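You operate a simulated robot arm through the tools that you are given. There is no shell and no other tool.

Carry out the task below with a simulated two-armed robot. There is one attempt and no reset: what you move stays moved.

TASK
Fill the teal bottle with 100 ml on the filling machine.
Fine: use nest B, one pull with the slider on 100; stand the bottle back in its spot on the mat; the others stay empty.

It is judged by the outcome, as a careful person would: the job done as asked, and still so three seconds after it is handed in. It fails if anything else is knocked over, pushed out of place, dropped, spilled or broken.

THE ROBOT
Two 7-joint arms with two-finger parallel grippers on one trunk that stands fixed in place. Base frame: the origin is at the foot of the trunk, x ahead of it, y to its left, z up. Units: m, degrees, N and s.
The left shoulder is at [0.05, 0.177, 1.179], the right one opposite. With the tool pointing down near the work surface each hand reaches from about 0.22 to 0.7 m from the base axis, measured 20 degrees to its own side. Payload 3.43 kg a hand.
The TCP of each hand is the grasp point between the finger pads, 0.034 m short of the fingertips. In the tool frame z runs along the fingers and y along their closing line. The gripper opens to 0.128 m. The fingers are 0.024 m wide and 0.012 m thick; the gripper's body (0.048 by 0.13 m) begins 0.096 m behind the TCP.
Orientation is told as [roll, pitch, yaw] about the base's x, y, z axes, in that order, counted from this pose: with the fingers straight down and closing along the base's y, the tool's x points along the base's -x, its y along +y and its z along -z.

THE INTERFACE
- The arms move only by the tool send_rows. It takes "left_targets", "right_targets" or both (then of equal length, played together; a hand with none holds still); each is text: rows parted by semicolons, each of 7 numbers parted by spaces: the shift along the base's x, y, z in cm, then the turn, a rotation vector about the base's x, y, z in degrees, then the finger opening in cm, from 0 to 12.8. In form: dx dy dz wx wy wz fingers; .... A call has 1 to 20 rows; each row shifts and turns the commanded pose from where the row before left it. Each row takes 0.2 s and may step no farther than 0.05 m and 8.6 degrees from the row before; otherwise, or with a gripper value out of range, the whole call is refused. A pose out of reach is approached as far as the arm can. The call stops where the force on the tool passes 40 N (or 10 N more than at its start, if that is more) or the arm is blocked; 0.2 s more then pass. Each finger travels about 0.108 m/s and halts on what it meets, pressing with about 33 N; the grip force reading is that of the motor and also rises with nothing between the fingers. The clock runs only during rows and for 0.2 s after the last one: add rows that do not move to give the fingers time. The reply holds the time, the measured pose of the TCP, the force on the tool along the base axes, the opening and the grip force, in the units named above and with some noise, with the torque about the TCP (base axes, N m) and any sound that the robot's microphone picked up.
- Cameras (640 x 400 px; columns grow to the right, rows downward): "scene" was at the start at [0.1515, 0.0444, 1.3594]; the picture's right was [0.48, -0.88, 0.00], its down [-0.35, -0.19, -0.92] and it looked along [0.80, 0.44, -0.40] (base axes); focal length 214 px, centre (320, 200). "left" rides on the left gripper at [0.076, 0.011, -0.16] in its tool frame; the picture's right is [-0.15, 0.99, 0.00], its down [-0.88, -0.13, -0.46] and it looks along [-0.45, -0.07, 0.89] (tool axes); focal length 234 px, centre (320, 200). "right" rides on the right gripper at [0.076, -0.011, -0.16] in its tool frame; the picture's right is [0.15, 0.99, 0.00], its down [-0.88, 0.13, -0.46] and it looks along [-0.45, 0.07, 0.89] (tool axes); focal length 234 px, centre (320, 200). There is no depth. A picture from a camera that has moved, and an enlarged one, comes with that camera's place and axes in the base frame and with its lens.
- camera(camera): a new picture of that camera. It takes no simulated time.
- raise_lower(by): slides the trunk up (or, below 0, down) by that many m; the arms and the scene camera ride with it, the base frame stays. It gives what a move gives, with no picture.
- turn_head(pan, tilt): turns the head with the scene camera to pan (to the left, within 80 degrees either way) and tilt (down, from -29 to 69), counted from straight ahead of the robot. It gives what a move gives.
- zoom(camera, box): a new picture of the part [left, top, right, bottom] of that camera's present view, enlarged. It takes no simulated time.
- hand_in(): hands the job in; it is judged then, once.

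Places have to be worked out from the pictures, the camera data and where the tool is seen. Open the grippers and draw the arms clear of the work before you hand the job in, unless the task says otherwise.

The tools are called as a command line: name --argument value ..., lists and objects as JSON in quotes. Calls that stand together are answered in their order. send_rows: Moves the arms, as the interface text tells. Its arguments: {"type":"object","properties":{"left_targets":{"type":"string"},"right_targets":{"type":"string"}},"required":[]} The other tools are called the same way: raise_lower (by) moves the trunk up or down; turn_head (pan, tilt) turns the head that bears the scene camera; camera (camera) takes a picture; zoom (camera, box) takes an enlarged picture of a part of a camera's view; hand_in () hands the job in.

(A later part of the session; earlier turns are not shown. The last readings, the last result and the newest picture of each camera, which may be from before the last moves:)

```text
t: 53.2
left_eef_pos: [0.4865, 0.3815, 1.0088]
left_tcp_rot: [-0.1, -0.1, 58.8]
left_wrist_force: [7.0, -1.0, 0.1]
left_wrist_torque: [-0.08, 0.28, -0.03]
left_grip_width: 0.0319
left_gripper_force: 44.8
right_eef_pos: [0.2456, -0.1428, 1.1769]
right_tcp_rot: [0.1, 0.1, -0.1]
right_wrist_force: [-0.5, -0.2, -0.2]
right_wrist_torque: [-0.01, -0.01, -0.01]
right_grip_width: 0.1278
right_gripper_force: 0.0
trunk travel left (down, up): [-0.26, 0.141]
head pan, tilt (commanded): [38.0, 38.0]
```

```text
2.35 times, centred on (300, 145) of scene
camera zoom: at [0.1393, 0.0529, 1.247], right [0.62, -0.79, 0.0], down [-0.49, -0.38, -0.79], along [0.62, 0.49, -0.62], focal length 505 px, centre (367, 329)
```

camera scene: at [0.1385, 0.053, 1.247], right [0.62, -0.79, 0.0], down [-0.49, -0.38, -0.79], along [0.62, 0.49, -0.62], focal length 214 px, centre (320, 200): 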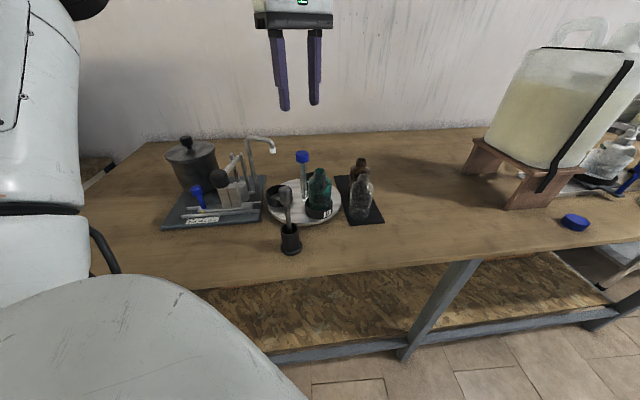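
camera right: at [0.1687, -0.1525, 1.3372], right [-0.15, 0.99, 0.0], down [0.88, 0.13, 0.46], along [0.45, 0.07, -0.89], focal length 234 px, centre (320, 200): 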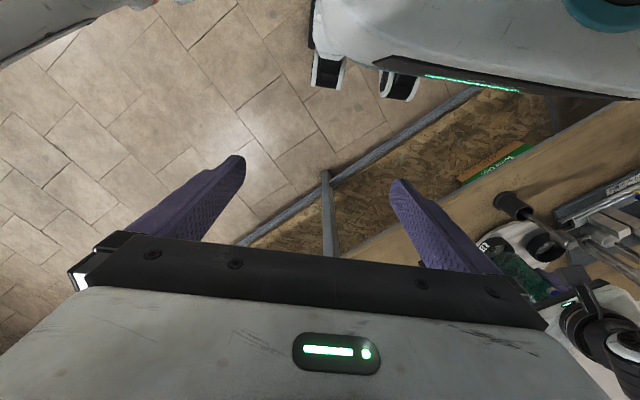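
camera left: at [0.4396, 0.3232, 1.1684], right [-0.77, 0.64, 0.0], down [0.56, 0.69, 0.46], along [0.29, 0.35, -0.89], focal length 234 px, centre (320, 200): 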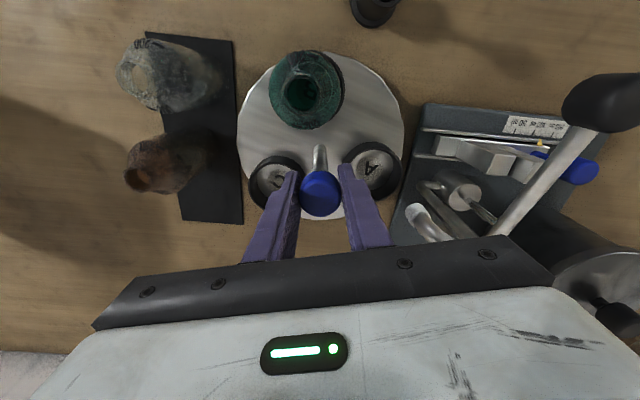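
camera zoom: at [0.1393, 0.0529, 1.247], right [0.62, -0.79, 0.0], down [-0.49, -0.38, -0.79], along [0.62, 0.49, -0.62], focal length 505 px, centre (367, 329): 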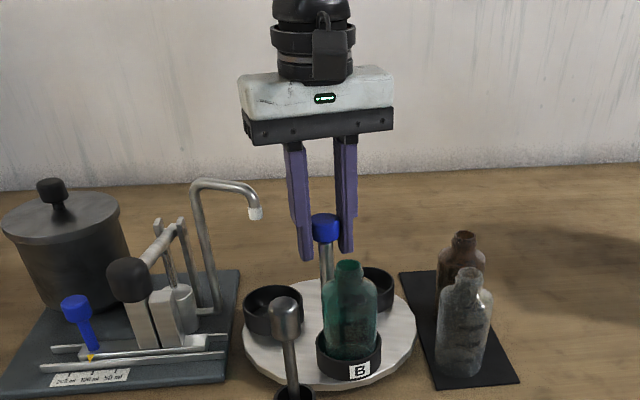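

The turntable follows the twist and the bottle rides along steadily. I continue the remaining −104° at a calm pace.

send_rows --left_targets "0 0 0 0 0 -4 2.4; 0 0 0 0 0 -6 2.4; 0 0 0 0 0 -6 2.4; 0 0 0 0 0 -6 2.4; 0 0 0 0 0 -6 2.4; 0 0 0 0 0 -6 2.4; 0 0 0 0 0 -6 2.4; 0 0 0 0 0 -6 2.4; 0 0 0 0 0 -6 2.4; 0 0 0 0 0 0 2.4"

zoom --camera "scene" --box '[230, 60, 370, 230]'

```text
t: 55.4
left_eef_pos: [0.4869, 0.382, 1.0083]
left_tcp_rot: [0.0, -0.1, 7.0]
left_wrist_force: [6.9, 5.9, 3.4]
left_wrist_torque: [0.62, -0.05, -0.02]
left_grip_width: 0.0318
left_gripper_force: 45.0
right_eef_pos: [0.2447, -0.1409, 1.1775]
right_tcp_rot: [0.0, 0.0, 0.0]
right_wrist_force: [-0.4, 0.0, -0.1]
right_wrist_torque: [0.02, 0.03, -0.02]
right_grip_width: 0.1277
right_gripper_force: 0.1
trunk travel left (down, up): [-0.26, 0.141]
head pan, tilt (commanded): [38.0, 38.0]
```

```text
2.35 times, centred on (300, 145) of scene
camera zoom: at [0.139, 0.0533, 1.247], right [0.62, -0.79, 0.0], down [-0.49, -0.38, -0.79], along [0.62, 0.48, -0.62], focal length 505 px, centre (367, 329)
```

zoom: 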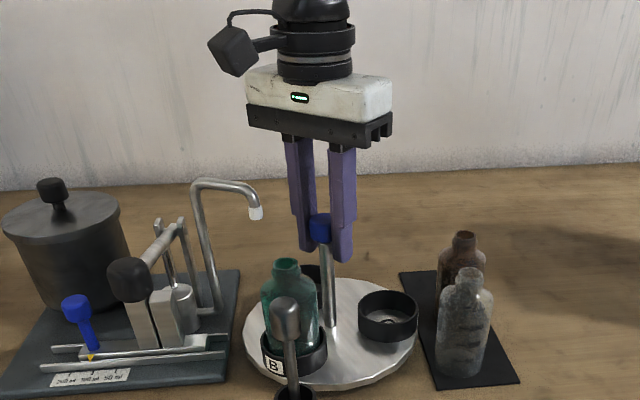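

It is halfway round with the bottle steady in nest B. I turn the remaining 52°.

send_rows --left_targets "0 0 0 0 0 -4 2.4; 0 0 0 0 0 -6 2.4; 0 0 0 0 0 -6 2.4; 0 0 0 0 0 -6 2.4; 0 0 0 0 0 -6 2.4; 0 0 0 0 0 -6 2.4; 0 0 0 0 0 -6 2.4; 0 0 0 0 0 -6 2.4; 0 0 0 0 0 -4 2.4; 0 0 0 0 0 -2 2.4; 0 0 0 0 0 0 2.4"

camera --camera "left"

zoom --camera "scene" --box '[230, 60, 370, 230]'

```text
t: 57.8
left_eef_pos: [0.4871, 0.3826, 1.009]
left_tcp_rot: [-0.1, -0.1, -45.0]
left_wrist_force: [7.6, 11.7, 6.5]
left_wrist_torque: [0.12, 0.06, -0.04]
left_grip_width: 0.0318
left_gripper_force: 45.2
right_eef_pos: [0.244, -0.1406, 1.1783]
right_tcp_rot: [0.1, 0.0, 0.0]
right_wrist_force: [0.5, 0.8, 0.1]
right_wrist_torque: [0.03, 0.03, -0.02]
right_grip_width: 0.1279
right_gripper_force: 0.1
trunk travel left (down, up): [-0.26, 0.141]
head pan, tilt (commanded): [38.0, 38.0]
```

```text
taken
camera left: at [0.4429, 0.4454, 1.1684], right [0.8, 0.6, 0.0], down [0.53, -0.71, 0.46], along [0.27, -0.37, -0.89], focal length 234 px, centre (320, 200)
```

left: 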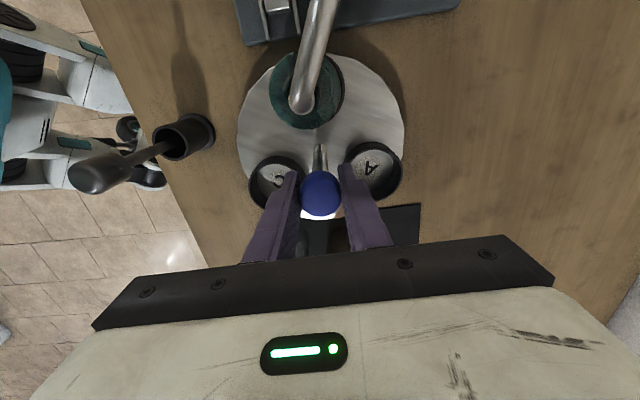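

```text
2.35 times, centred on (300, 145) of scene
camera zoom: at [0.1388, 0.0539, 1.247], right [0.62, -0.79, 0.0], down [-0.49, -0.38, -0.79], along [0.62, 0.48, -0.62], focal length 505 px, centre (367, 329)
```

zoom: 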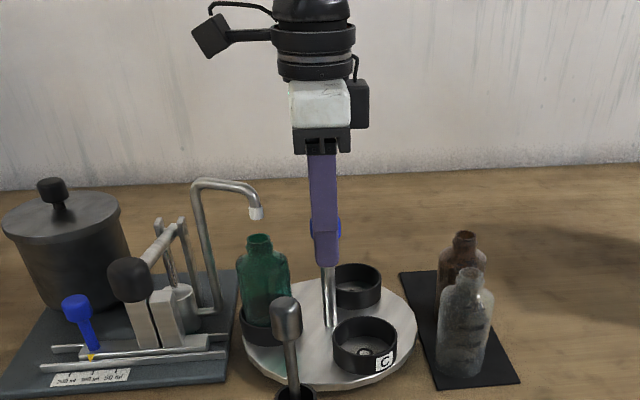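

The turn is complete at −45°. I check the bottle mouth against the spout nozzle in both views.

zoom --camera "left" --box '[260, 30, 380, 140]'

zoom --camera "scene" --box '[255, 125, 325, 205]'

```text
3.64 times, centred on (320, 85) of left
camera zoom: at [0.4429, 0.4454, 1.1684], right [0.8, 0.6, 0.0], down [0.53, -0.71, 0.46], along [0.27, -0.37, -0.89], focal length 852 px, centre (320, 618)
```

zoom: 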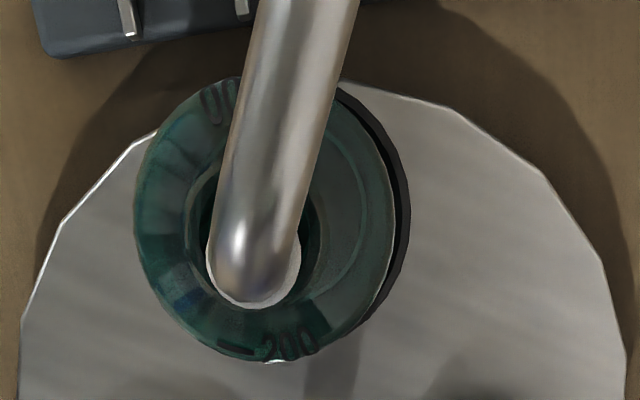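

```text
5.00 times, centred on (290, 165) of scene
camera zoom: at [0.1388, 0.0539, 1.247], right [0.62, -0.79, 0.0], down [-0.49, -0.38, -0.79], along [0.62, 0.48, -0.62], focal length 1072 px, centre (470, 375)
```

zoom: 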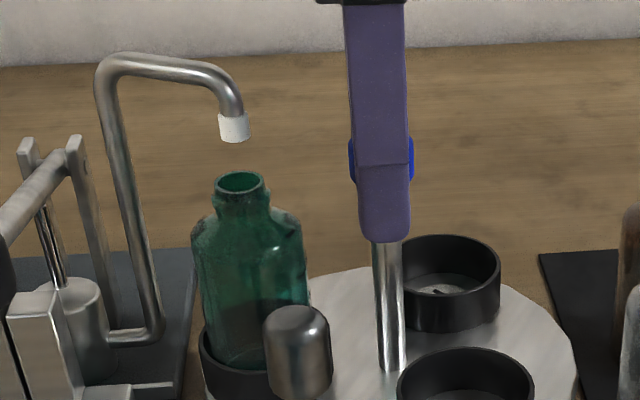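

The nozzle sits over the bottle mouth, about 1.5 mm off-centre at most. I open the fingers, rise straight up off the knob and recheck that the turntable has not drifted.

send_rows --left_targets "0 0 0 0 0 0 3.6; 0 0 0 0 0 0 4.6; 0 0 0 0 0 0 4.6; 0 0 2 0 0 0 4.6; 0 0 3.5 0 0 0 4.6; 0 0 4 0 0 0 4.6; 0 0 4 0 0 0 4.6; 0 0 1 0 0 0 4.6; 0 0 0 0 0 0 4.6"

zoom --camera "left" --box '[250, 40, 400, 190]'

zoom --camera "scene" --box '[255, 125, 325, 205]'

```text
t: 59.8
left_eef_pos: [0.4869, 0.3803, 1.1545]
left_tcp_rot: [-0.1, -0.1, -44.9]
left_wrist_force: [-0.5, 0.4, -0.1]
left_wrist_torque: [0.02, 0.03, 0.03]
left_grip_width: 0.0462
left_gripper_force: 0.0
right_eef_pos: [0.2439, -0.1421, 1.1777]
right_tcp_rot: [0.1, 0.0, 0.0]
right_wrist_force: [0.2, -0.4, 0.7]
right_wrist_torque: [0.01, 0.02, 0.0]
right_grip_width: 0.128
right_gripper_force: 0.0
trunk travel left (down, up): [-0.26, 0.141]
head pan, tilt (commanded): [38.0, 38.0]
```

```text
2.67 times, centred on (325, 115) of left
camera zoom: at [0.4417, 0.4441, 1.3143], right [0.8, 0.6, 0.0], down [0.53, -0.71, 0.46], along [0.27, -0.37, -0.89], focal length 624 px, centre (307, 427)
```

zoom: 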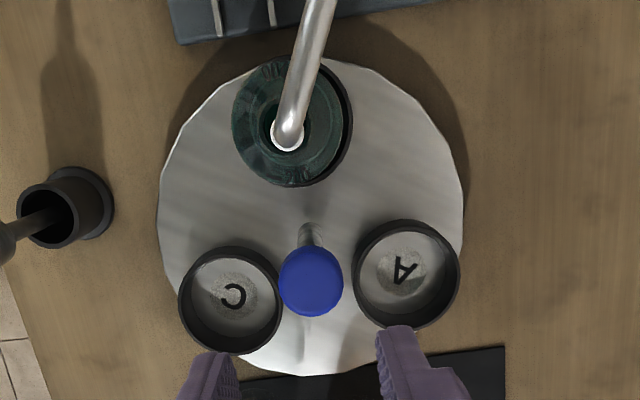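

```text
5.00 times, centred on (290, 165) of scene
camera zoom: at [0.1385, 0.053, 1.247], right [0.62, -0.79, 0.0], down [-0.49, -0.38, -0.79], along [0.62, 0.49, -0.62], focal length 1072 px, centre (470, 375)
```

zoom: 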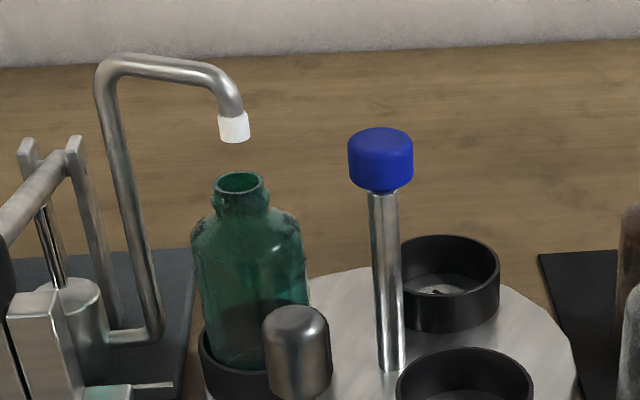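

The turntable held its place and the nozzle is over the mouth. Next comes the lever. I raise the trunk back to its earlier height and bring the left hand above the lever ball with yaw 45°, so the fingers close parallel to the lever's hinge.

raise_lower --by 0.09

send_rows --left_targets "-1.51 0.57 0 0 0 7.5 7; -1.51 0.57 0 0 0 7.5 7; -1.51 0.57 0 0 0 7.5 7; -1.51 0.57 0 0 0 7.5 7; -1.51 0.57 0 0 0 7.5 7; -1.51 0.57 0 0 0 7.5 7; -1.51 0.57 0 0 0 7.5 7; -1.51 0.57 0 0 0 7.5 7; -1.51 0.57 0 0 0 7.5 7; -1.51 0.57 0 0 0 7.5 7; -1.51 0.57 0 0 0 7.5 7; -1.49 0.56 0 0 0 7.5 7; 0 0 -3 0 0 0 7; 0 0 -3 0 0 0 7; 0 0 -2 0 0 0 7; 0 0 0 0 0 0 7; 0 0 0 0 0 0 7"

camera --camera "left"

camera --camera "scene"

```text
t: 61.0
left_eef_pos: [0.4873, 0.381, 1.2445]
left_tcp_rot: [0.0, -0.1, -45.1]
left_wrist_force: [-0.2, 0.7, -1.2]
left_wrist_torque: [-0.01, -0.01, 0.0]
left_grip_width: 0.0458
left_gripper_force: 0.0
right_eef_pos: [0.2441, -0.1414, 1.2685]
right_tcp_rot: [0.0, 0.1, 0.0]
right_wrist_force: [-0.2, 0.0, 0.3]
right_wrist_torque: [-0.01, 0.01, -0.01]
right_grip_width: 0.1277
right_gripper_force: 0.0
trunk travel left (down, up): [-0.35, 0.051]
head pan, tilt (commanded): [38.0, 38.0]
```

```text
t: 64.6
left_eef_pos: [0.3055, 0.4499, 1.1646]
left_tcp_rot: [-0.1, -0.1, 45.1]
left_wrist_force: [0.1, 0.2, 0.4]
left_wrist_torque: [0.02, 0.02, -0.04]
left_grip_width: 0.0701
left_gripper_force: 0.0
right_eef_pos: [0.2445, -0.1418, 1.2679]
right_tcp_rot: [0.0, 0.0, 0.0]
right_wrist_force: [-0.3, -0.1, 0.0]
right_wrist_torque: [-0.04, 0.02, -0.01]
right_grip_width: 0.1279
right_gripper_force: 0.0
trunk travel left (down, up): [-0.35, 0.051]
head pan, tilt (commanded): [38.0, 38.0]
```

```text
taken
camera left: at [0.2448, 0.406, 1.324], right [-0.6, 0.8, 0.0], down [0.71, 0.53, 0.46], along [0.37, 0.27, -0.89], focal length 234 px, centre (320, 200)
```

left: 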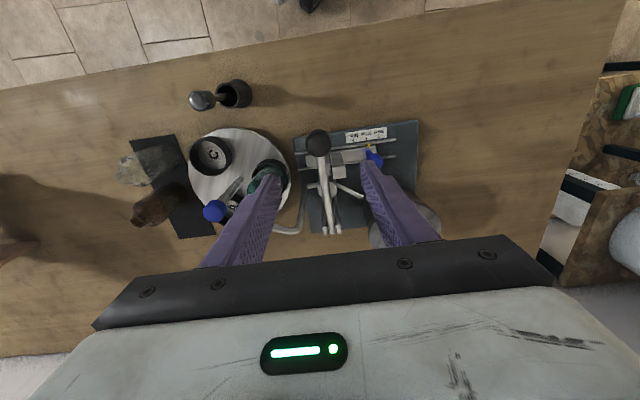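

```text
taken
camera scene: at [0.1386, 0.0531, 1.337], right [0.62, -0.79, 0.0], down [-0.49, -0.38, -0.79], along [0.62, 0.49, -0.62], focal length 214 px, centre (320, 200)
```

scene: 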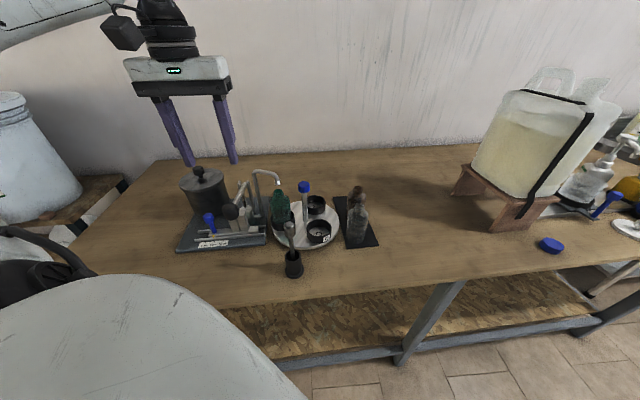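

zoom --camera "left" --box '[260, 110, 400, 240]'

zoom --camera "scene" --box '[170, 130, 300, 255]'

```text
3.08 times, centred on (330, 175) of left
camera zoom: at [0.2448, 0.406, 1.324], right [-0.6, 0.8, 0.0], down [0.71, 0.53, 0.46], along [0.37, 0.27, -0.89], focal length 720 px, centre (289, 277)
```

zoom: 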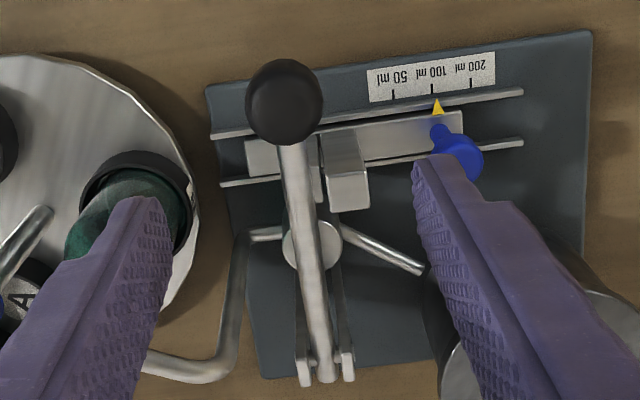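

```text
3.20 times, centred on (235, 192) of scene
camera zoom: at [0.1386, 0.0531, 1.337], right [0.62, -0.79, 0.0], down [-0.49, -0.38, -0.79], along [0.62, 0.49, -0.62], focal length 686 px, centre (592, 224)
```

zoom: 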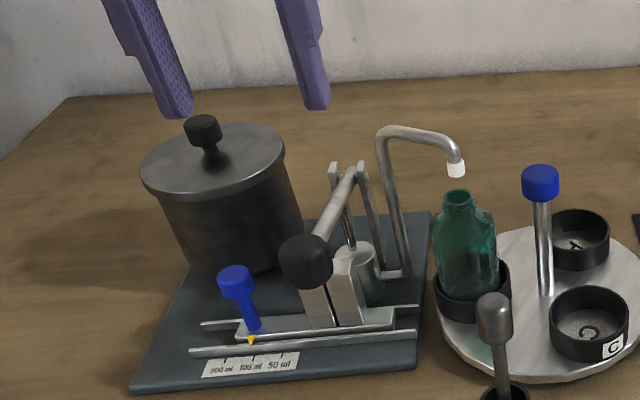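

The ball is at about [0.307, 0.4475, 1.009]. I correct by about 2 mm and descend so that the fingers straddle it.

send_rows --left_targets "0.15 -0.2 -3.5 0 0 0 6.4; 0 0 -3.5 0 0 0 6.4; 0 0 -3 0 0 0 6.4; 0 0 -2.5 0 0 0 6.4; 0 0 -1.5 0 0 0 6.4; 0 0 -1.0 0 0 0 6.4; 0 0 0 0 0 0 6.4; 0 0 0 0 0 0 6.4"

camera --camera "left"

zoom --camera "scene" --box '[150, 110, 300, 255]'

```text
t: 66.4
left_eef_pos: [0.3069, 0.4477, 1.0145]
left_tcp_rot: [0.0, -0.2, 44.9]
left_wrist_force: [0.1, -0.4, 0.2]
left_wrist_torque: [-0.02, -0.02, -0.02]
left_grip_width: 0.0639
left_gripper_force: 0.1
right_eef_pos: [0.2447, -0.1425, 1.2666]
right_tcp_rot: [0.0, 0.0, 0.0]
right_wrist_force: [0.4, 0.1, -0.3]
right_wrist_torque: [0.0, 0.01, 0.0]
right_grip_width: 0.1279
right_gripper_force: 0.0
trunk travel left (down, up): [-0.35, 0.051]
head pan, tilt (commanded): [38.0, 38.0]
```

```text
taken
camera left: at [0.2457, 0.4037, 1.1743], right [-0.6, 0.8, 0.0], down [0.71, 0.53, 0.46], along [0.37, 0.27, -0.89], focal length 234 px, centre (320, 200)
```

left: 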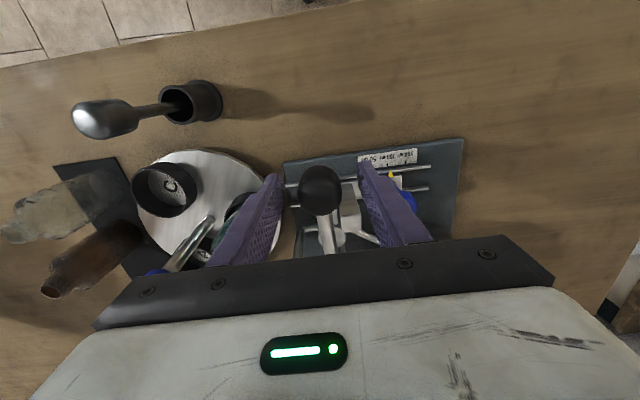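

```text
2.76 times, centred on (225, 182) of scene
camera zoom: at [0.1385, 0.0531, 1.337], right [0.62, -0.79, 0.0], down [-0.49, -0.38, -0.79], along [0.62, 0.49, -0.62], focal length 592 px, centre (582, 248)
```

zoom: 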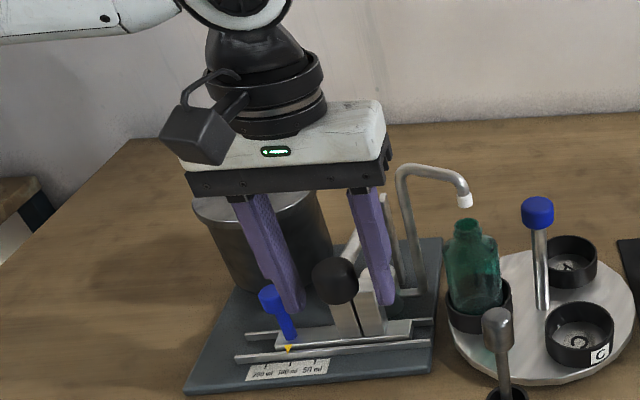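

The ball is centred between the fingers. I close on it.

send_rows --left_targets "0 0 0 0 0 0 5; 0 0 0 0 0 0 3; 0 0 0 0 0 0 3; 0 0 0 0 0 0 3"

zoom --camera "scene" --box '[190, 140, 310, 255]'

```text
t: 67.4
left_eef_pos: [0.3062, 0.4473, 1.015]
left_tcp_rot: [-0.1, -0.2, 45.0]
left_wrist_force: [0.4, -0.6, -0.3]
left_wrist_torque: [0.01, -0.03, 0.02]
left_grip_width: 0.0329
left_gripper_force: 44.9
right_eef_pos: [0.2458, -0.1425, 1.2678]
right_tcp_rot: [0.0, 0.0, 0.0]
right_wrist_force: [-0.5, 0.0, 0.0]
right_wrist_torque: [-0.02, 0.0, 0.0]
right_grip_width: 0.1278
right_gripper_force: 0.1
trunk travel left (down, up): [-0.35, 0.051]
head pan, tilt (commanded): [38.0, 38.0]
```

```text
3.48 times, centred on (250, 198) of scene
camera zoom: at [0.1386, 0.053, 1.337], right [0.62, -0.79, 0.0], down [-0.49, -0.38, -0.79], along [0.62, 0.49, -0.62], focal length 746 px, centre (564, 209)
```

zoom: 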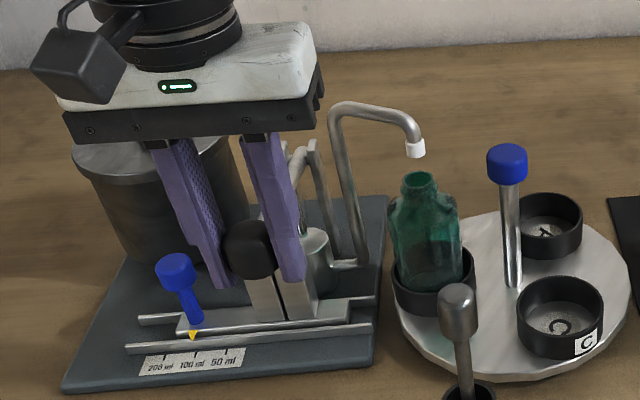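

The ball is held at 3.3 cm width. I start the single pull downward slowly, following the lever's arc and watching the force.

send_rows --left_targets "-0.05 -0.05 -0.6 0 0 0 3; -0.05 -0.05 -0.7 0 0 0 3; -0.04 -0.04 -0.7 0 0 0 3; -0.03 -0.03 -0.7 0 0 0 3"

zoom --camera "scene" --box '[190, 140, 310, 255]'

```text
t: 68.4
left_eef_pos: [0.3051, 0.4469, 0.9881]
left_tcp_rot: [-0.2, -0.3, 45.1]
left_wrist_force: [-0.8, 1.5, 8.7]
left_wrist_torque: [0.91, -0.93, 0.02]
left_grip_width: 0.0335
left_gripper_force: 45.4
right_eef_pos: [0.2443, -0.1417, 1.2678]
right_tcp_rot: [0.1, -0.1, -0.1]
right_wrist_force: [-0.2, -0.2, 0.4]
right_wrist_torque: [-0.01, -0.01, 0.0]
right_grip_width: 0.1281
right_gripper_force: 0.1
trunk travel left (down, up): [-0.35, 0.051]
head pan, tilt (commanded): [38.0, 38.0]
```

```text
3.48 times, centred on (250, 198) of scene
camera zoom: at [0.1377, 0.0523, 1.3372], right [0.62, -0.79, 0.0], down [-0.48, -0.38, -0.79], along [0.62, 0.49, -0.61], focal length 746 px, centre (564, 209)
```

zoom: 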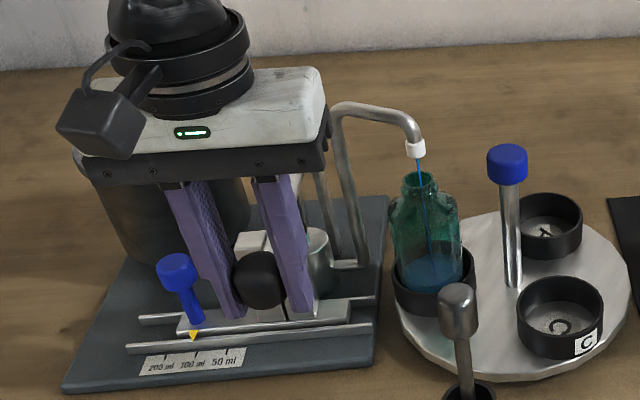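

The lever is dispensing a blue stream cleanly into the bottle. I continue the same pull until the lever meets its stop.

send_rows --left_targets "-0.01 -0.01 -0.6 0 0 0 3; 0 0 -0.6 0 0 0 3; 0.02 0.02 -0.6 0 0 0 3; 0.04 0.04 -0.6 0 0 0 3"

zoom --camera "scene" --box '[190, 140, 310, 255]'

```text
t: 69.4
left_eef_pos: [0.3032, 0.4459, 0.9635]
left_tcp_rot: [-0.1, -0.1, 45.0]
left_wrist_force: [-1.5, 2.8, 9.4]
left_wrist_torque: [0.91, -0.81, -0.06]
left_grip_width: 0.0335
left_gripper_force: 45.0
right_eef_pos: [0.2428, -0.1441, 1.2676]
right_tcp_rot: [0.1, -0.1, -0.1]
right_wrist_force: [-0.6, 0.5, -0.5]
right_wrist_torque: [0.0, 0.01, 0.03]
right_grip_width: 0.1279
right_gripper_force: 0.0
trunk travel left (down, up): [-0.35, 0.051]
head pan, tilt (commanded): [38.0, 38.0]
```

```text
3.48 times, centred on (250, 198) of scene
camera zoom: at [0.1377, 0.0526, 1.3372], right [0.62, -0.79, 0.0], down [-0.48, -0.38, -0.79], along [0.62, 0.49, -0.61], focal length 746 px, centre (564, 209)
```

zoom: 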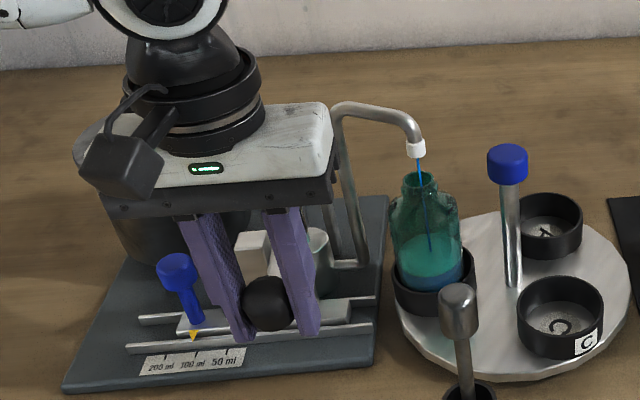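

The stream continues into the bottle and the force is steady at about 9 N. I keep going down in small steps toward the stop.

send_rows --left_targets "0.04 0.04 -0.5 0 0 0 3; 0.05 0.05 -0.5 0 0 0 3; 0.06 0.06 -0.5 0 0 0 3"

zoom --camera "scene" --box '[190, 140, 310, 255]'

camera --camera "left"

```text
t: 70.2
left_eef_pos: [0.3059, 0.4482, 0.9521]
left_tcp_rot: [0.0, -0.3, 45.1]
left_wrist_force: [-7.0, 5.8, 31.1]
left_wrist_torque: [-0.43, 0.55, -0.04]
left_grip_width: 0.0333
left_gripper_force: 44.3
right_eef_pos: [0.2427, -0.1432, 1.2682]
right_tcp_rot: [0.1, -0.2, -0.1]
right_wrist_force: [-0.2, 0.3, 0.8]
right_wrist_torque: [-0.03, 0.01, 0.01]
right_grip_width: 0.1278
right_gripper_force: 0.0
trunk travel left (down, up): [-0.35, 0.051]
head pan, tilt (commanded): [38.0, 38.0]
```

```text
3.48 times, centred on (250, 198) of scene
camera zoom: at [0.1363, 0.0514, 1.3379], right [0.62, -0.79, 0.0], down [-0.48, -0.38, -0.79], along [0.62, 0.49, -0.61], focal length 746 px, centre (564, 209)
```

zoom: 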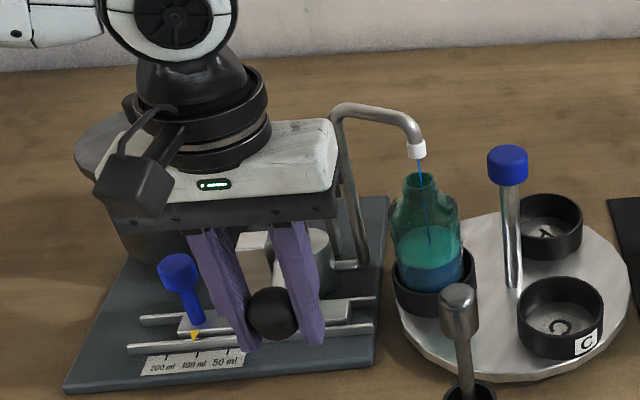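

```text
taken
camera left: at [0.2448, 0.4023, 1.1111], right [-0.6, 0.8, 0.0], down [0.71, 0.53, 0.46], along [0.37, 0.28, -0.89], focal length 234 px, centre (320, 200)
```

left: 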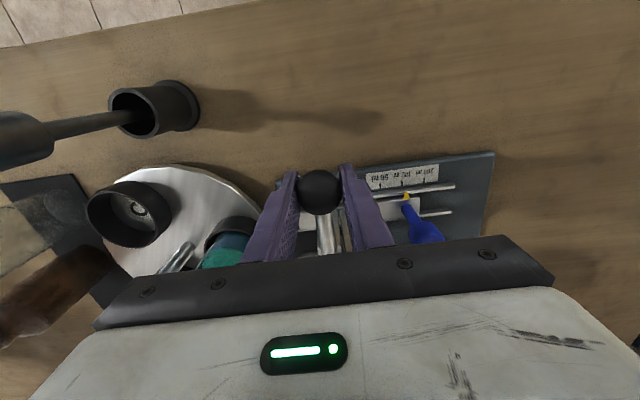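

The force rose to 31 N, so the lever has reached the stop. I hold still to let the stream finish, then check the level.

send_rows --left_targets "0 0 0 0 0 0 3; 0 0 0 0 0 0 3; 0 0 0 0 0 0 3; 0 0 0 0 0 0 3"

zoom --camera "scene" --box '[220, 150, 300, 230]'

```text
t: 71.2
left_eef_pos: [0.306, 0.4475, 0.9507]
left_tcp_rot: [-0.1, -0.4, 45.1]
left_wrist_force: [-7.9, 9.8, 36.4]
left_wrist_torque: [0.12, -0.01, -0.01]
left_grip_width: 0.0329
left_gripper_force: 44.6
right_eef_pos: [0.2425, -0.1444, 1.2678]
right_tcp_rot: [0.1, -0.2, 0.0]
right_wrist_force: [-0.2, 1.0, -0.1]
right_wrist_torque: [0.0, 0.01, -0.02]
right_grip_width: 0.1282
right_gripper_force: 0.0
trunk travel left (down, up): [-0.35, 0.051]
head pan, tilt (commanded): [38.0, 38.0]
```

```text
5.00 times, centred on (260, 190) of scene
camera zoom: at [0.1357, 0.0513, 1.3376], right [0.62, -0.79, 0.0], down [-0.48, -0.38, -0.79], along [0.62, 0.49, -0.61], focal length 1072 px, centre (620, 250)
```

zoom: 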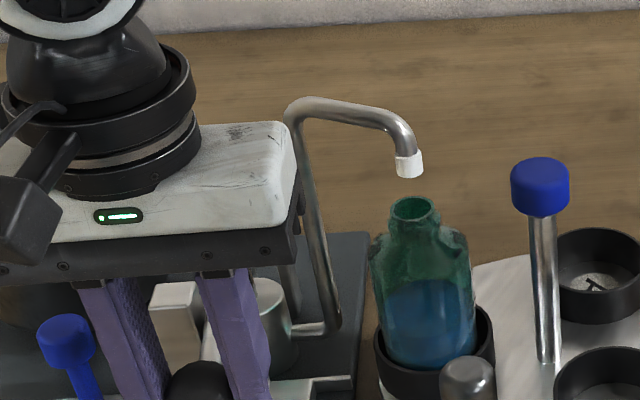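

The stream has stopped. The liquid surface projects to the 100 mark, about 5.4 cm above the base. I bring the lever back up along the same arc while still holding it.

send_rows --left_targets "-0.06 -0.06 0.5 0 0 0 3; -0.05 -0.05 0.5 0 0 0 3; -0.04 -0.04 0.5 0 0 0 3; -0.04 -0.04 0.6 0 0 0 3; -0.02 -0.02 0.6 0 0 0 3; 0 0 0.6 0 0 0 3; 0.01 0.01 0.6 0 0 0 3; 0.03 0.03 0.7 0 0 0 3; 0.04 0.04 0.7 0 0 0 3; 0.05 0.05 0.7 0 0 0 3; 0.05 0.05 0.6 0 0 0 3; 0 0 0 0 0 0 3"

zoom --camera "scene" --box '[190, 140, 310, 255]'

```text
t: 73.8
left_eef_pos: [0.3065, 0.4473, 1.0138]
left_tcp_rot: [-0.1, -0.1, 45.0]
left_wrist_force: [-5.1, 0.9, -14.4]
left_wrist_torque: [0.15, -0.11, 0.13]
left_grip_width: 0.0329
left_gripper_force: 44.9
right_eef_pos: [0.245, -0.1407, 1.2674]
right_tcp_rot: [0.0, -0.1, -0.1]
right_wrist_force: [-0.1, -0.1, -0.5]
right_wrist_torque: [0.01, 0.03, -0.01]
right_grip_width: 0.1279
right_gripper_force: 0.1
trunk travel left (down, up): [-0.35, 0.051]
head pan, tilt (commanded): [38.0, 38.0]
```

```text
3.48 times, centred on (250, 198) of scene
camera zoom: at [0.1387, 0.0543, 1.3368], right [0.62, -0.79, 0.0], down [-0.49, -0.38, -0.79], along [0.62, 0.48, -0.62], focal length 746 px, centre (564, 209)
```

zoom: 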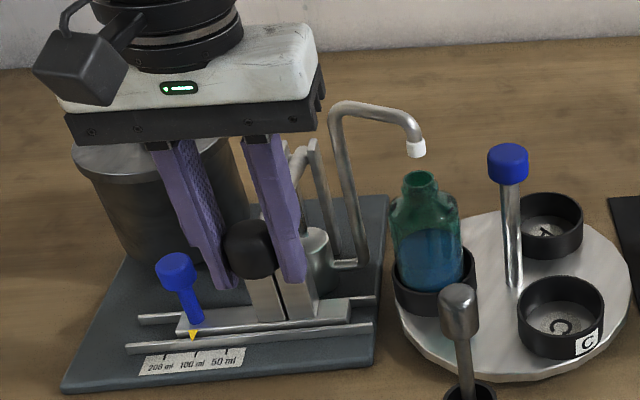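

The lever is back up against its top stop. I open the fingers and rise clear of the ball.

send_rows --left_targets "0 0 0 0 0 0 4.6; 0 0 0 0 0 0 6.4; 0 0 0 0 0 0 6.4; 0 0 2 0 0 0 6.4; 0 0 3 0 0 0 6.4; 0 0 4 0 0 0 6.4; 0 0 4 0 0 0 6.4; 0 0 4 0 0 0 6.4; 0 0 4 0 0 0 6.4; 0 0 0 0 0 0 6.4"

zoom --camera "scene" --box '[170, 130, 310, 255]'

zoom --camera "scene" --box '[250, 165, 310, 235]'

```text
t: 76.0
left_eef_pos: [0.3066, 0.4497, 1.2254]
left_tcp_rot: [-0.1, -0.1, 45.0]
left_wrist_force: [-0.5, -0.1, 0.1]
left_wrist_torque: [-0.03, -0.02, 0.0]
left_grip_width: 0.0642
left_gripper_force: 0.0
right_eef_pos: [0.2448, -0.1419, 1.2678]
right_tcp_rot: [0.0, 0.0, 0.0]
right_wrist_force: [0.6, -0.3, 0.1]
right_wrist_torque: [0.01, 0.03, -0.02]
right_grip_width: 0.128
right_gripper_force: 0.0
trunk travel left (down, up): [-0.35, 0.051]
head pan, tilt (commanded): [38.0, 38.0]
```

```text
3.20 times, centred on (240, 192) of scene
camera zoom: at [0.1386, 0.0534, 1.337], right [0.62, -0.79, 0.0], down [-0.49, -0.38, -0.79], along [0.62, 0.48, -0.62], focal length 686 px, centre (576, 224)
```

zoom: 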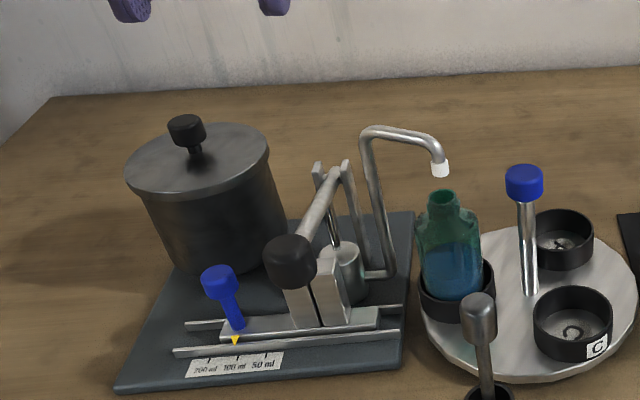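

```text
5.71 times, centred on (280, 200) of scene
camera zoom: at [0.1386, 0.0534, 1.337], right [0.62, -0.79, 0.0], down [-0.49, -0.38, -0.79], along [0.62, 0.48, -0.62], focal length 1226 px, centre (549, 200)
```

zoom: 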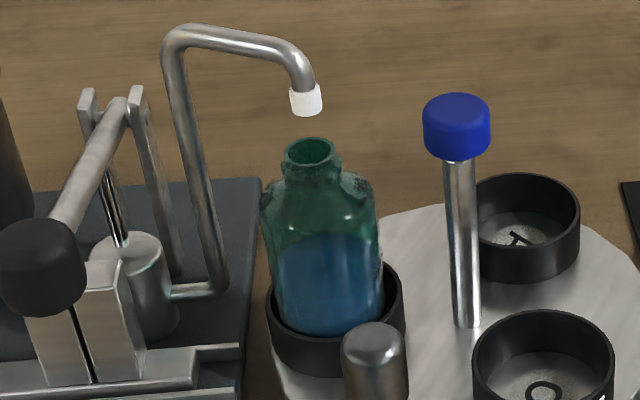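

100 ml is in the bottle, the lever is up and nothing spilled. I lower the trunk again for the bottle work and return over the turntable knob with yaw −45°, ready to turn the table back.

raise_lower --by -0.09

send_rows --left_targets "0 0 2 0 0 0 4.6; 1.5025 -0.546 0 0 0 -7.5 4.6; 1.5025 -0.546 0 0 0 -7.5 4.6; 1.5025 -0.546 0 0 0 -7.5 4.6; 1.5025 -0.546 0 0 0 -7.5 4.6; 1.5025 -0.546 0 0 0 -7.5 4.6; 1.5025 -0.546 0 0 0 -7.5 4.6; 1.5025 -0.546 0 0 0 -7.5 4.6; 1.5025 -0.546 0 0 0 -7.5 4.6; 1.5025 -0.546 0 0 0 -7.5 4.6; 1.5025 -0.546 0 0 0 -7.5 4.6; 1.5025 -0.546 0 0 0 -7.5 4.6; 1.5025 -0.546 0 0 0 -7.5 4.6; 0 0 0 0 0 0 4.6; 0 0 0 0 0 0 4.6"

zoom --camera "left" --box '[250, 40, 400, 190]'

zoom --camera "scene" --box '[230, 60, 370, 230]'

```text
t: 77.3
left_eef_pos: [0.3065, 0.4477, 1.1344]
left_tcp_rot: [-0.1, -0.1, 45.0]
left_wrist_force: [-0.4, 0.0, 0.3]
left_wrist_torque: [0.01, 0.0, -0.04]
left_grip_width: 0.064
left_gripper_force: 0.1
right_eef_pos: [0.2447, -0.1413, 1.1796]
right_tcp_rot: [0.1, 0.0, 0.0]
right_wrist_force: [-0.4, -1.1, -0.1]
right_wrist_torque: [0.02, 0.0, 0.01]
right_grip_width: 0.128
right_gripper_force: 0.1
trunk travel left (down, up): [-0.26, 0.141]
head pan, tilt (commanded): [38.0, 38.0]
```

```text
t: 80.5
left_eef_pos: [0.4877, 0.3823, 1.1541]
left_tcp_rot: [-0.2, -0.1, -45.0]
left_wrist_force: [0.6, -0.1, -0.4]
left_wrist_torque: [0.0, 0.01, -0.01]
left_grip_width: 0.0459
left_gripper_force: 0.0
right_eef_pos: [0.2447, -0.1433, 1.1767]
right_tcp_rot: [0.0, 0.0, 0.0]
right_wrist_force: [-0.7, 0.1, 1.1]
right_wrist_torque: [0.02, 0.0, -0.01]
right_grip_width: 0.1278
right_gripper_force: 0.1
trunk travel left (down, up): [-0.26, 0.141]
head pan, tilt (commanded): [38.0, 38.0]
```

```text
2.67 times, centred on (325, 115) of left
camera zoom: at [0.4425, 0.4454, 1.3135], right [0.8, 0.6, 0.0], down [0.53, -0.71, 0.46], along [0.27, -0.37, -0.89], focal length 624 px, centre (307, 427)
```

zoom: 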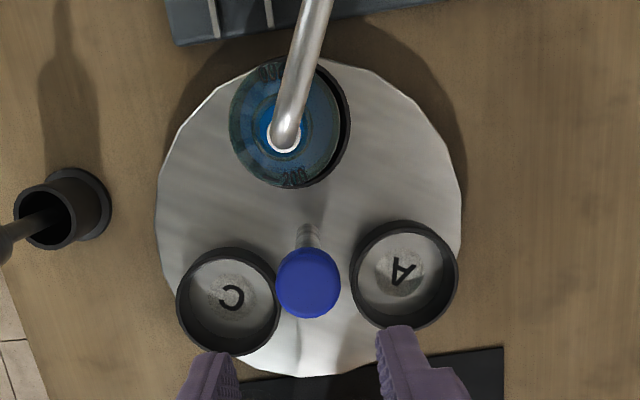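

```text
2.35 times, centred on (300, 145) of scene
camera zoom: at [0.1385, 0.053, 1.247], right [0.62, -0.79, 0.0], down [-0.49, -0.38, -0.79], along [0.62, 0.49, -0.62], focal length 505 px, centre (367, 329)
```

zoom: 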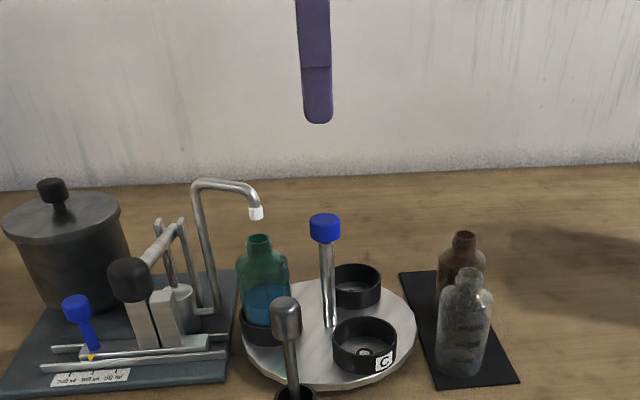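

The knob is again centred beneath the hand, and the bottle's liquid is visible under the nozzle. I descend and close on the knob.

send_rows --left_targets "0 0 -3.5 0 0 0 4.6; 0 0 -3.5 0 0 0 4.6; 0 0 -3 0 0 0 4.6; 0 0 -2 0 0 0 4.6; 0 0 -1.4 0 0 0 4.6; 0 0 -1.2 0 0 0 4.6; 0 0 0 0 0 0 4.6; 0 0 0 0 0 0 3.6; 0 0 0 0 0 0 2.4; 0 0 0 0 0 0 2.4; 0 0 0 0 0 0 2.4"

zoom --camera "scene" --box '[230, 60, 370, 230]'

```text
t: 82.9
left_eef_pos: [0.4869, 0.3819, 1.0074]
left_tcp_rot: [-0.1, -0.1, -45.0]
left_wrist_force: [-0.5, -0.5, -3.0]
left_wrist_torque: [0.3, -0.65, -0.01]
left_grip_width: 0.0318
left_gripper_force: 44.9
right_eef_pos: [0.2438, -0.1419, 1.1777]
right_tcp_rot: [0.0, 0.0, 0.0]
right_wrist_force: [0.7, -0.6, 0.0]
right_wrist_torque: [-0.02, -0.01, -0.02]
right_grip_width: 0.1282
right_gripper_force: 0.1
trunk travel left (down, up): [-0.26, 0.141]
head pan, tilt (commanded): [38.0, 38.0]
```

```text
2.35 times, centred on (300, 145) of scene
camera zoom: at [0.1386, 0.0531, 1.247], right [0.62, -0.79, 0.0], down [-0.49, -0.38, -0.79], along [0.62, 0.49, -0.62], focal length 505 px, centre (367, 329)
```

zoom: 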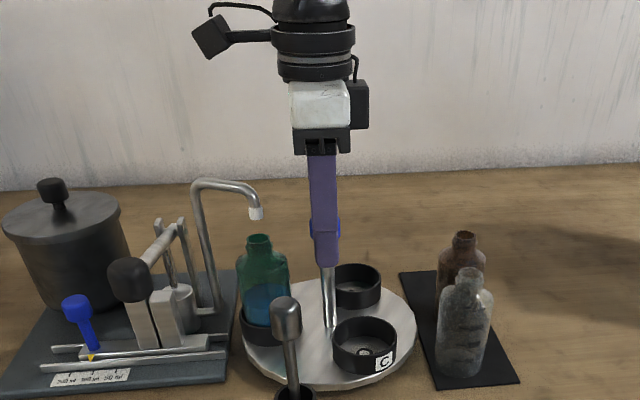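

The knob is gripped with almost no side force. I turn the table back by +120°, gently because the bottle is filled, first half of the way.

send_rows --left_targets "0 0 0 0 0 2 2.4; 0 0 0 0 0 4 2.4; 0 0 0 0 0 5 2.4; 0 0 0 0 0 5 2.4; 0 0 0 0 0 5 2.4; 0 0 0 0 0 5 2.4; 0 0 0 0 0 5 2.4; 0 0 0 0 0 5 2.4; 0 0 0 0 0 5 2.4; 0 0 0 0 0 5 2.4; 0 0 0 0 0 5 2.4; 0 0 0 0 0 5 2.4; 0 0 0 0 0 4 2.4; 0 0 0 0 0 0 2.4"

zoom --camera "scene" --box '[230, 60, 370, 230]'

```text
t: 85.9
left_eef_pos: [0.4868, 0.3821, 1.009]
left_tcp_rot: [0.0, -0.2, 15.1]
left_wrist_force: [3.8, -0.6, 7.7]
left_wrist_torque: [0.21, 0.96, 0.05]
left_grip_width: 0.0317
left_gripper_force: 44.9
right_eef_pos: [0.2444, -0.1432, 1.1775]
right_tcp_rot: [0.1, 0.0, 0.0]
right_wrist_force: [-0.5, 0.8, -0.2]
right_wrist_torque: [-0.02, -0.06, 0.02]
right_grip_width: 0.1279
right_gripper_force: 0.1
trunk travel left (down, up): [-0.26, 0.141]
head pan, tilt (commanded): [38.0, 38.0]
```

```text
2.35 times, centred on (300, 145) of scene
camera zoom: at [0.1385, 0.0525, 1.2471], right [0.62, -0.79, 0.0], down [-0.49, -0.38, -0.79], along [0.62, 0.49, -0.62], focal length 505 px, centre (367, 329)
```

zoom: 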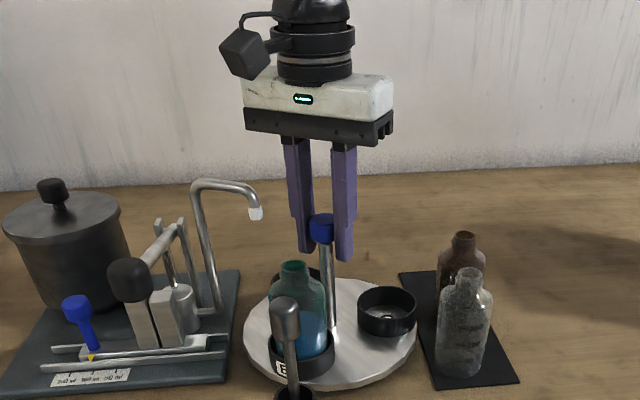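

The bottle rides upright with the table. I complete the remaining 60°.

send_rows --left_targets "0 0 0 0 0 2 2.4; 0 0 0 0 0 4 2.4; 0 0 0 0 0 5 2.4; 0 0 0 0 0 5 2.4; 0 0 0 0 0 5 2.4; 0 0 0 0 0 5 2.4; 0 0 0 0 0 5 2.4; 0 0 0 0 0 5 2.4; 0 0 0 0 0 5 2.4; 0 0 0 0 0 5 2.4; 0 0 0 0 0 5 2.4; 0 0 0 0 0 5 2.4; 0 0 0 0 0 3 2.4; 0 0 0 0 0 1 2.4; 0 0 0 0 0 0 2.4"

zoom --camera "scene" --box '[230, 60, 370, 230]'

camera --camera "left"

```text
t: 89.1
left_eef_pos: [0.4878, 0.3804, 1.0085]
left_tcp_rot: [-0.1, -0.1, 75.1]
left_wrist_force: [8.8, -4.2, 5.2]
left_wrist_torque: [-0.09, 0.62, -0.03]
left_grip_width: 0.0318
left_gripper_force: 45.4
right_eef_pos: [0.2443, -0.1447, 1.1788]
right_tcp_rot: [0.0, 0.0, 0.0]
right_wrist_force: [0.5, -0.5, 0.2]
right_wrist_torque: [-0.02, 0.02, 0.0]
right_grip_width: 0.1281
right_gripper_force: 0.0
trunk travel left (down, up): [-0.26, 0.141]
head pan, tilt (commanded): [38.0, 38.0]
```

```text
2.35 times, centred on (300, 145) of scene
camera zoom: at [0.1391, 0.0521, 1.247], right [0.62, -0.79, 0.0], down [-0.49, -0.38, -0.79], along [0.62, 0.49, -0.62], focal length 505 px, centre (367, 329)
```

zoom: 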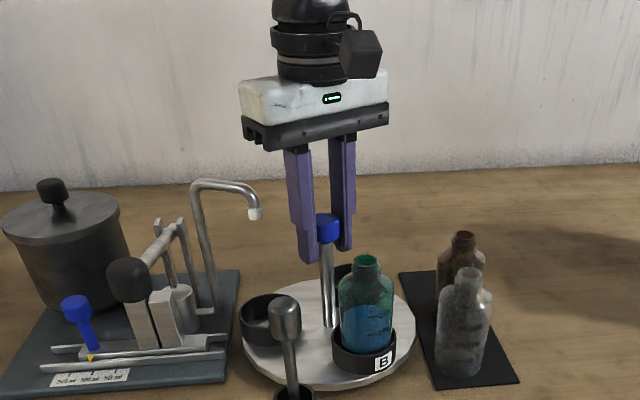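

```text
taken
camera left: at [0.4581, 0.3121, 1.168], right [-0.92, 0.4, 0.0], down [0.35, 0.82, 0.46], along [0.18, 0.42, -0.89], focal length 234 px, centre (320, 200)
```

left: 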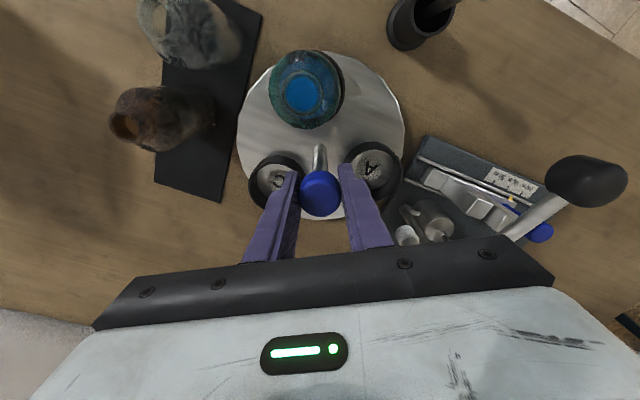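

Nest B is back at its starting place with the filled bottle upright. I release the knob, rise, turn to yaw 45° with the 30° tilt, and return above the bottle.

send_rows --left_targets "0 0 0 0 0 0 3.6; 0 0 0 0 0 0 4.6; 0 0 0 0 0 0 4.6; 0 0 2 0 0 0 4.6; 0 0 3.5 0 0 0 4.6; 0 0 4 0 0 0 4.6; 0 0 4 0 0 0 4.6; 0 0 1 0 0 0 4.6; -0.2275 -0.86 0 0 0 -7.5 7.6; -0.2275 -0.86 0 0 0 -7.5 7.6; -0.2275 -0.86 0 0 0 -7.5 7.6; -0.2275 -0.86 0 0 0 -7.5 7.6; -0.2275 -0.86 0 5.3 -5.3 0 7.6; -0.2275 -0.86 0 5.3 -5.3 0 7.6; -0.2275 -0.86 0 5.3 -5.3 0 7.6; -0.2275 -0.86 0 5.3 -5.3 0 7.6; 0 0 0 0 0 0 7.6; 0 0 0 0 0 0 7.6"

camera --camera "left"

zoom --camera "scene" --box '[230, 60, 390, 240]'

```text
t: 92.9
left_eef_pos: [0.4689, 0.3128, 1.1533]
left_tcp_rot: [-0.2, -30.0, 45.0]
left_wrist_force: [0.3, -0.1, -0.5]
left_wrist_torque: [0.01, 0.0, 0.04]
left_grip_width: 0.0762
left_gripper_force: 0.1
right_eef_pos: [0.2451, -0.1422, 1.1773]
right_tcp_rot: [0.0, 0.1, 0.0]
right_wrist_force: [0.6, -0.3, -0.2]
right_wrist_torque: [0.03, 0.0, 0.0]
right_grip_width: 0.1279
right_gripper_force: 0.1
trunk travel left (down, up): [-0.26, 0.141]
head pan, tilt (commanded): [38.0, 38.0]
```

```text
taken
camera left: at [0.3591, 0.22, 1.2536], right [-0.61, 0.79, 0.07], down [0.47, 0.29, 0.84], along [0.64, 0.54, -0.54], focal length 234 px, centre (320, 200)
```

left: 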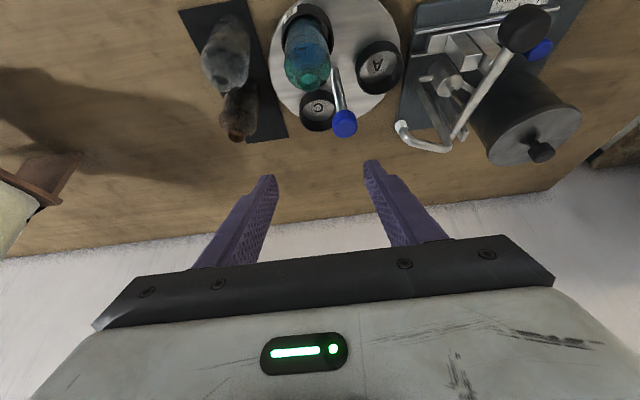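

```text
2.22 times, centred on (310, 150) of scene
camera zoom: at [0.1385, 0.0531, 1.247], right [0.62, -0.79, 0.0], down [-0.49, -0.38, -0.79], along [0.62, 0.49, -0.62], focal length 477 px, centre (342, 311)
```

zoom: 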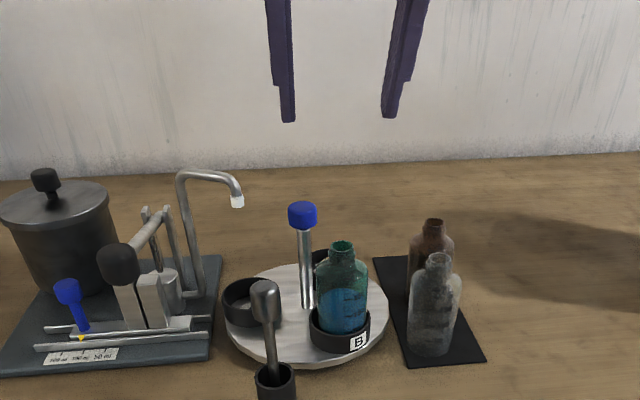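

I look closely at the fill level and the bottle position before descending.

zoom --camera "scene" --box '[285, 155, 345, 215]'

zoom --camera "left" --box '[240, 0, 400, 200]'

```text
6.67 times, centred on (315, 185) of scene
camera zoom: at [0.1385, 0.0531, 1.247], right [0.62, -0.79, 0.0], down [-0.49, -0.38, -0.79], along [0.62, 0.49, -0.62], focal length 1430 px, centre (353, 300)
```

zoom: 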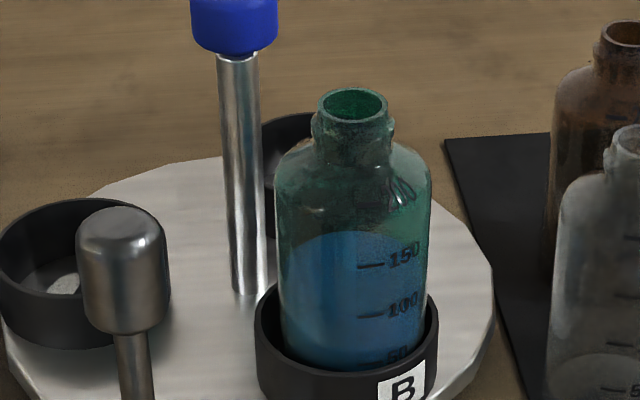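

```text
2.00 times, centred on (320, 100) of left
camera zoom: at [0.3591, 0.22, 1.2536], right [-0.61, 0.79, 0.07], down [0.47, 0.29, 0.84], along [0.64, 0.54, -0.54], focal length 468 px, centre (320, 400)
```

zoom: 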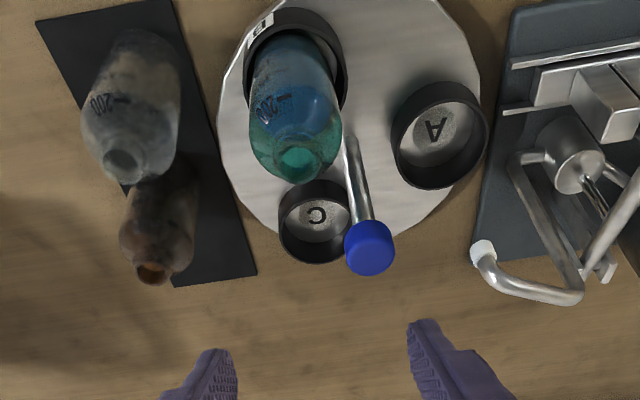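

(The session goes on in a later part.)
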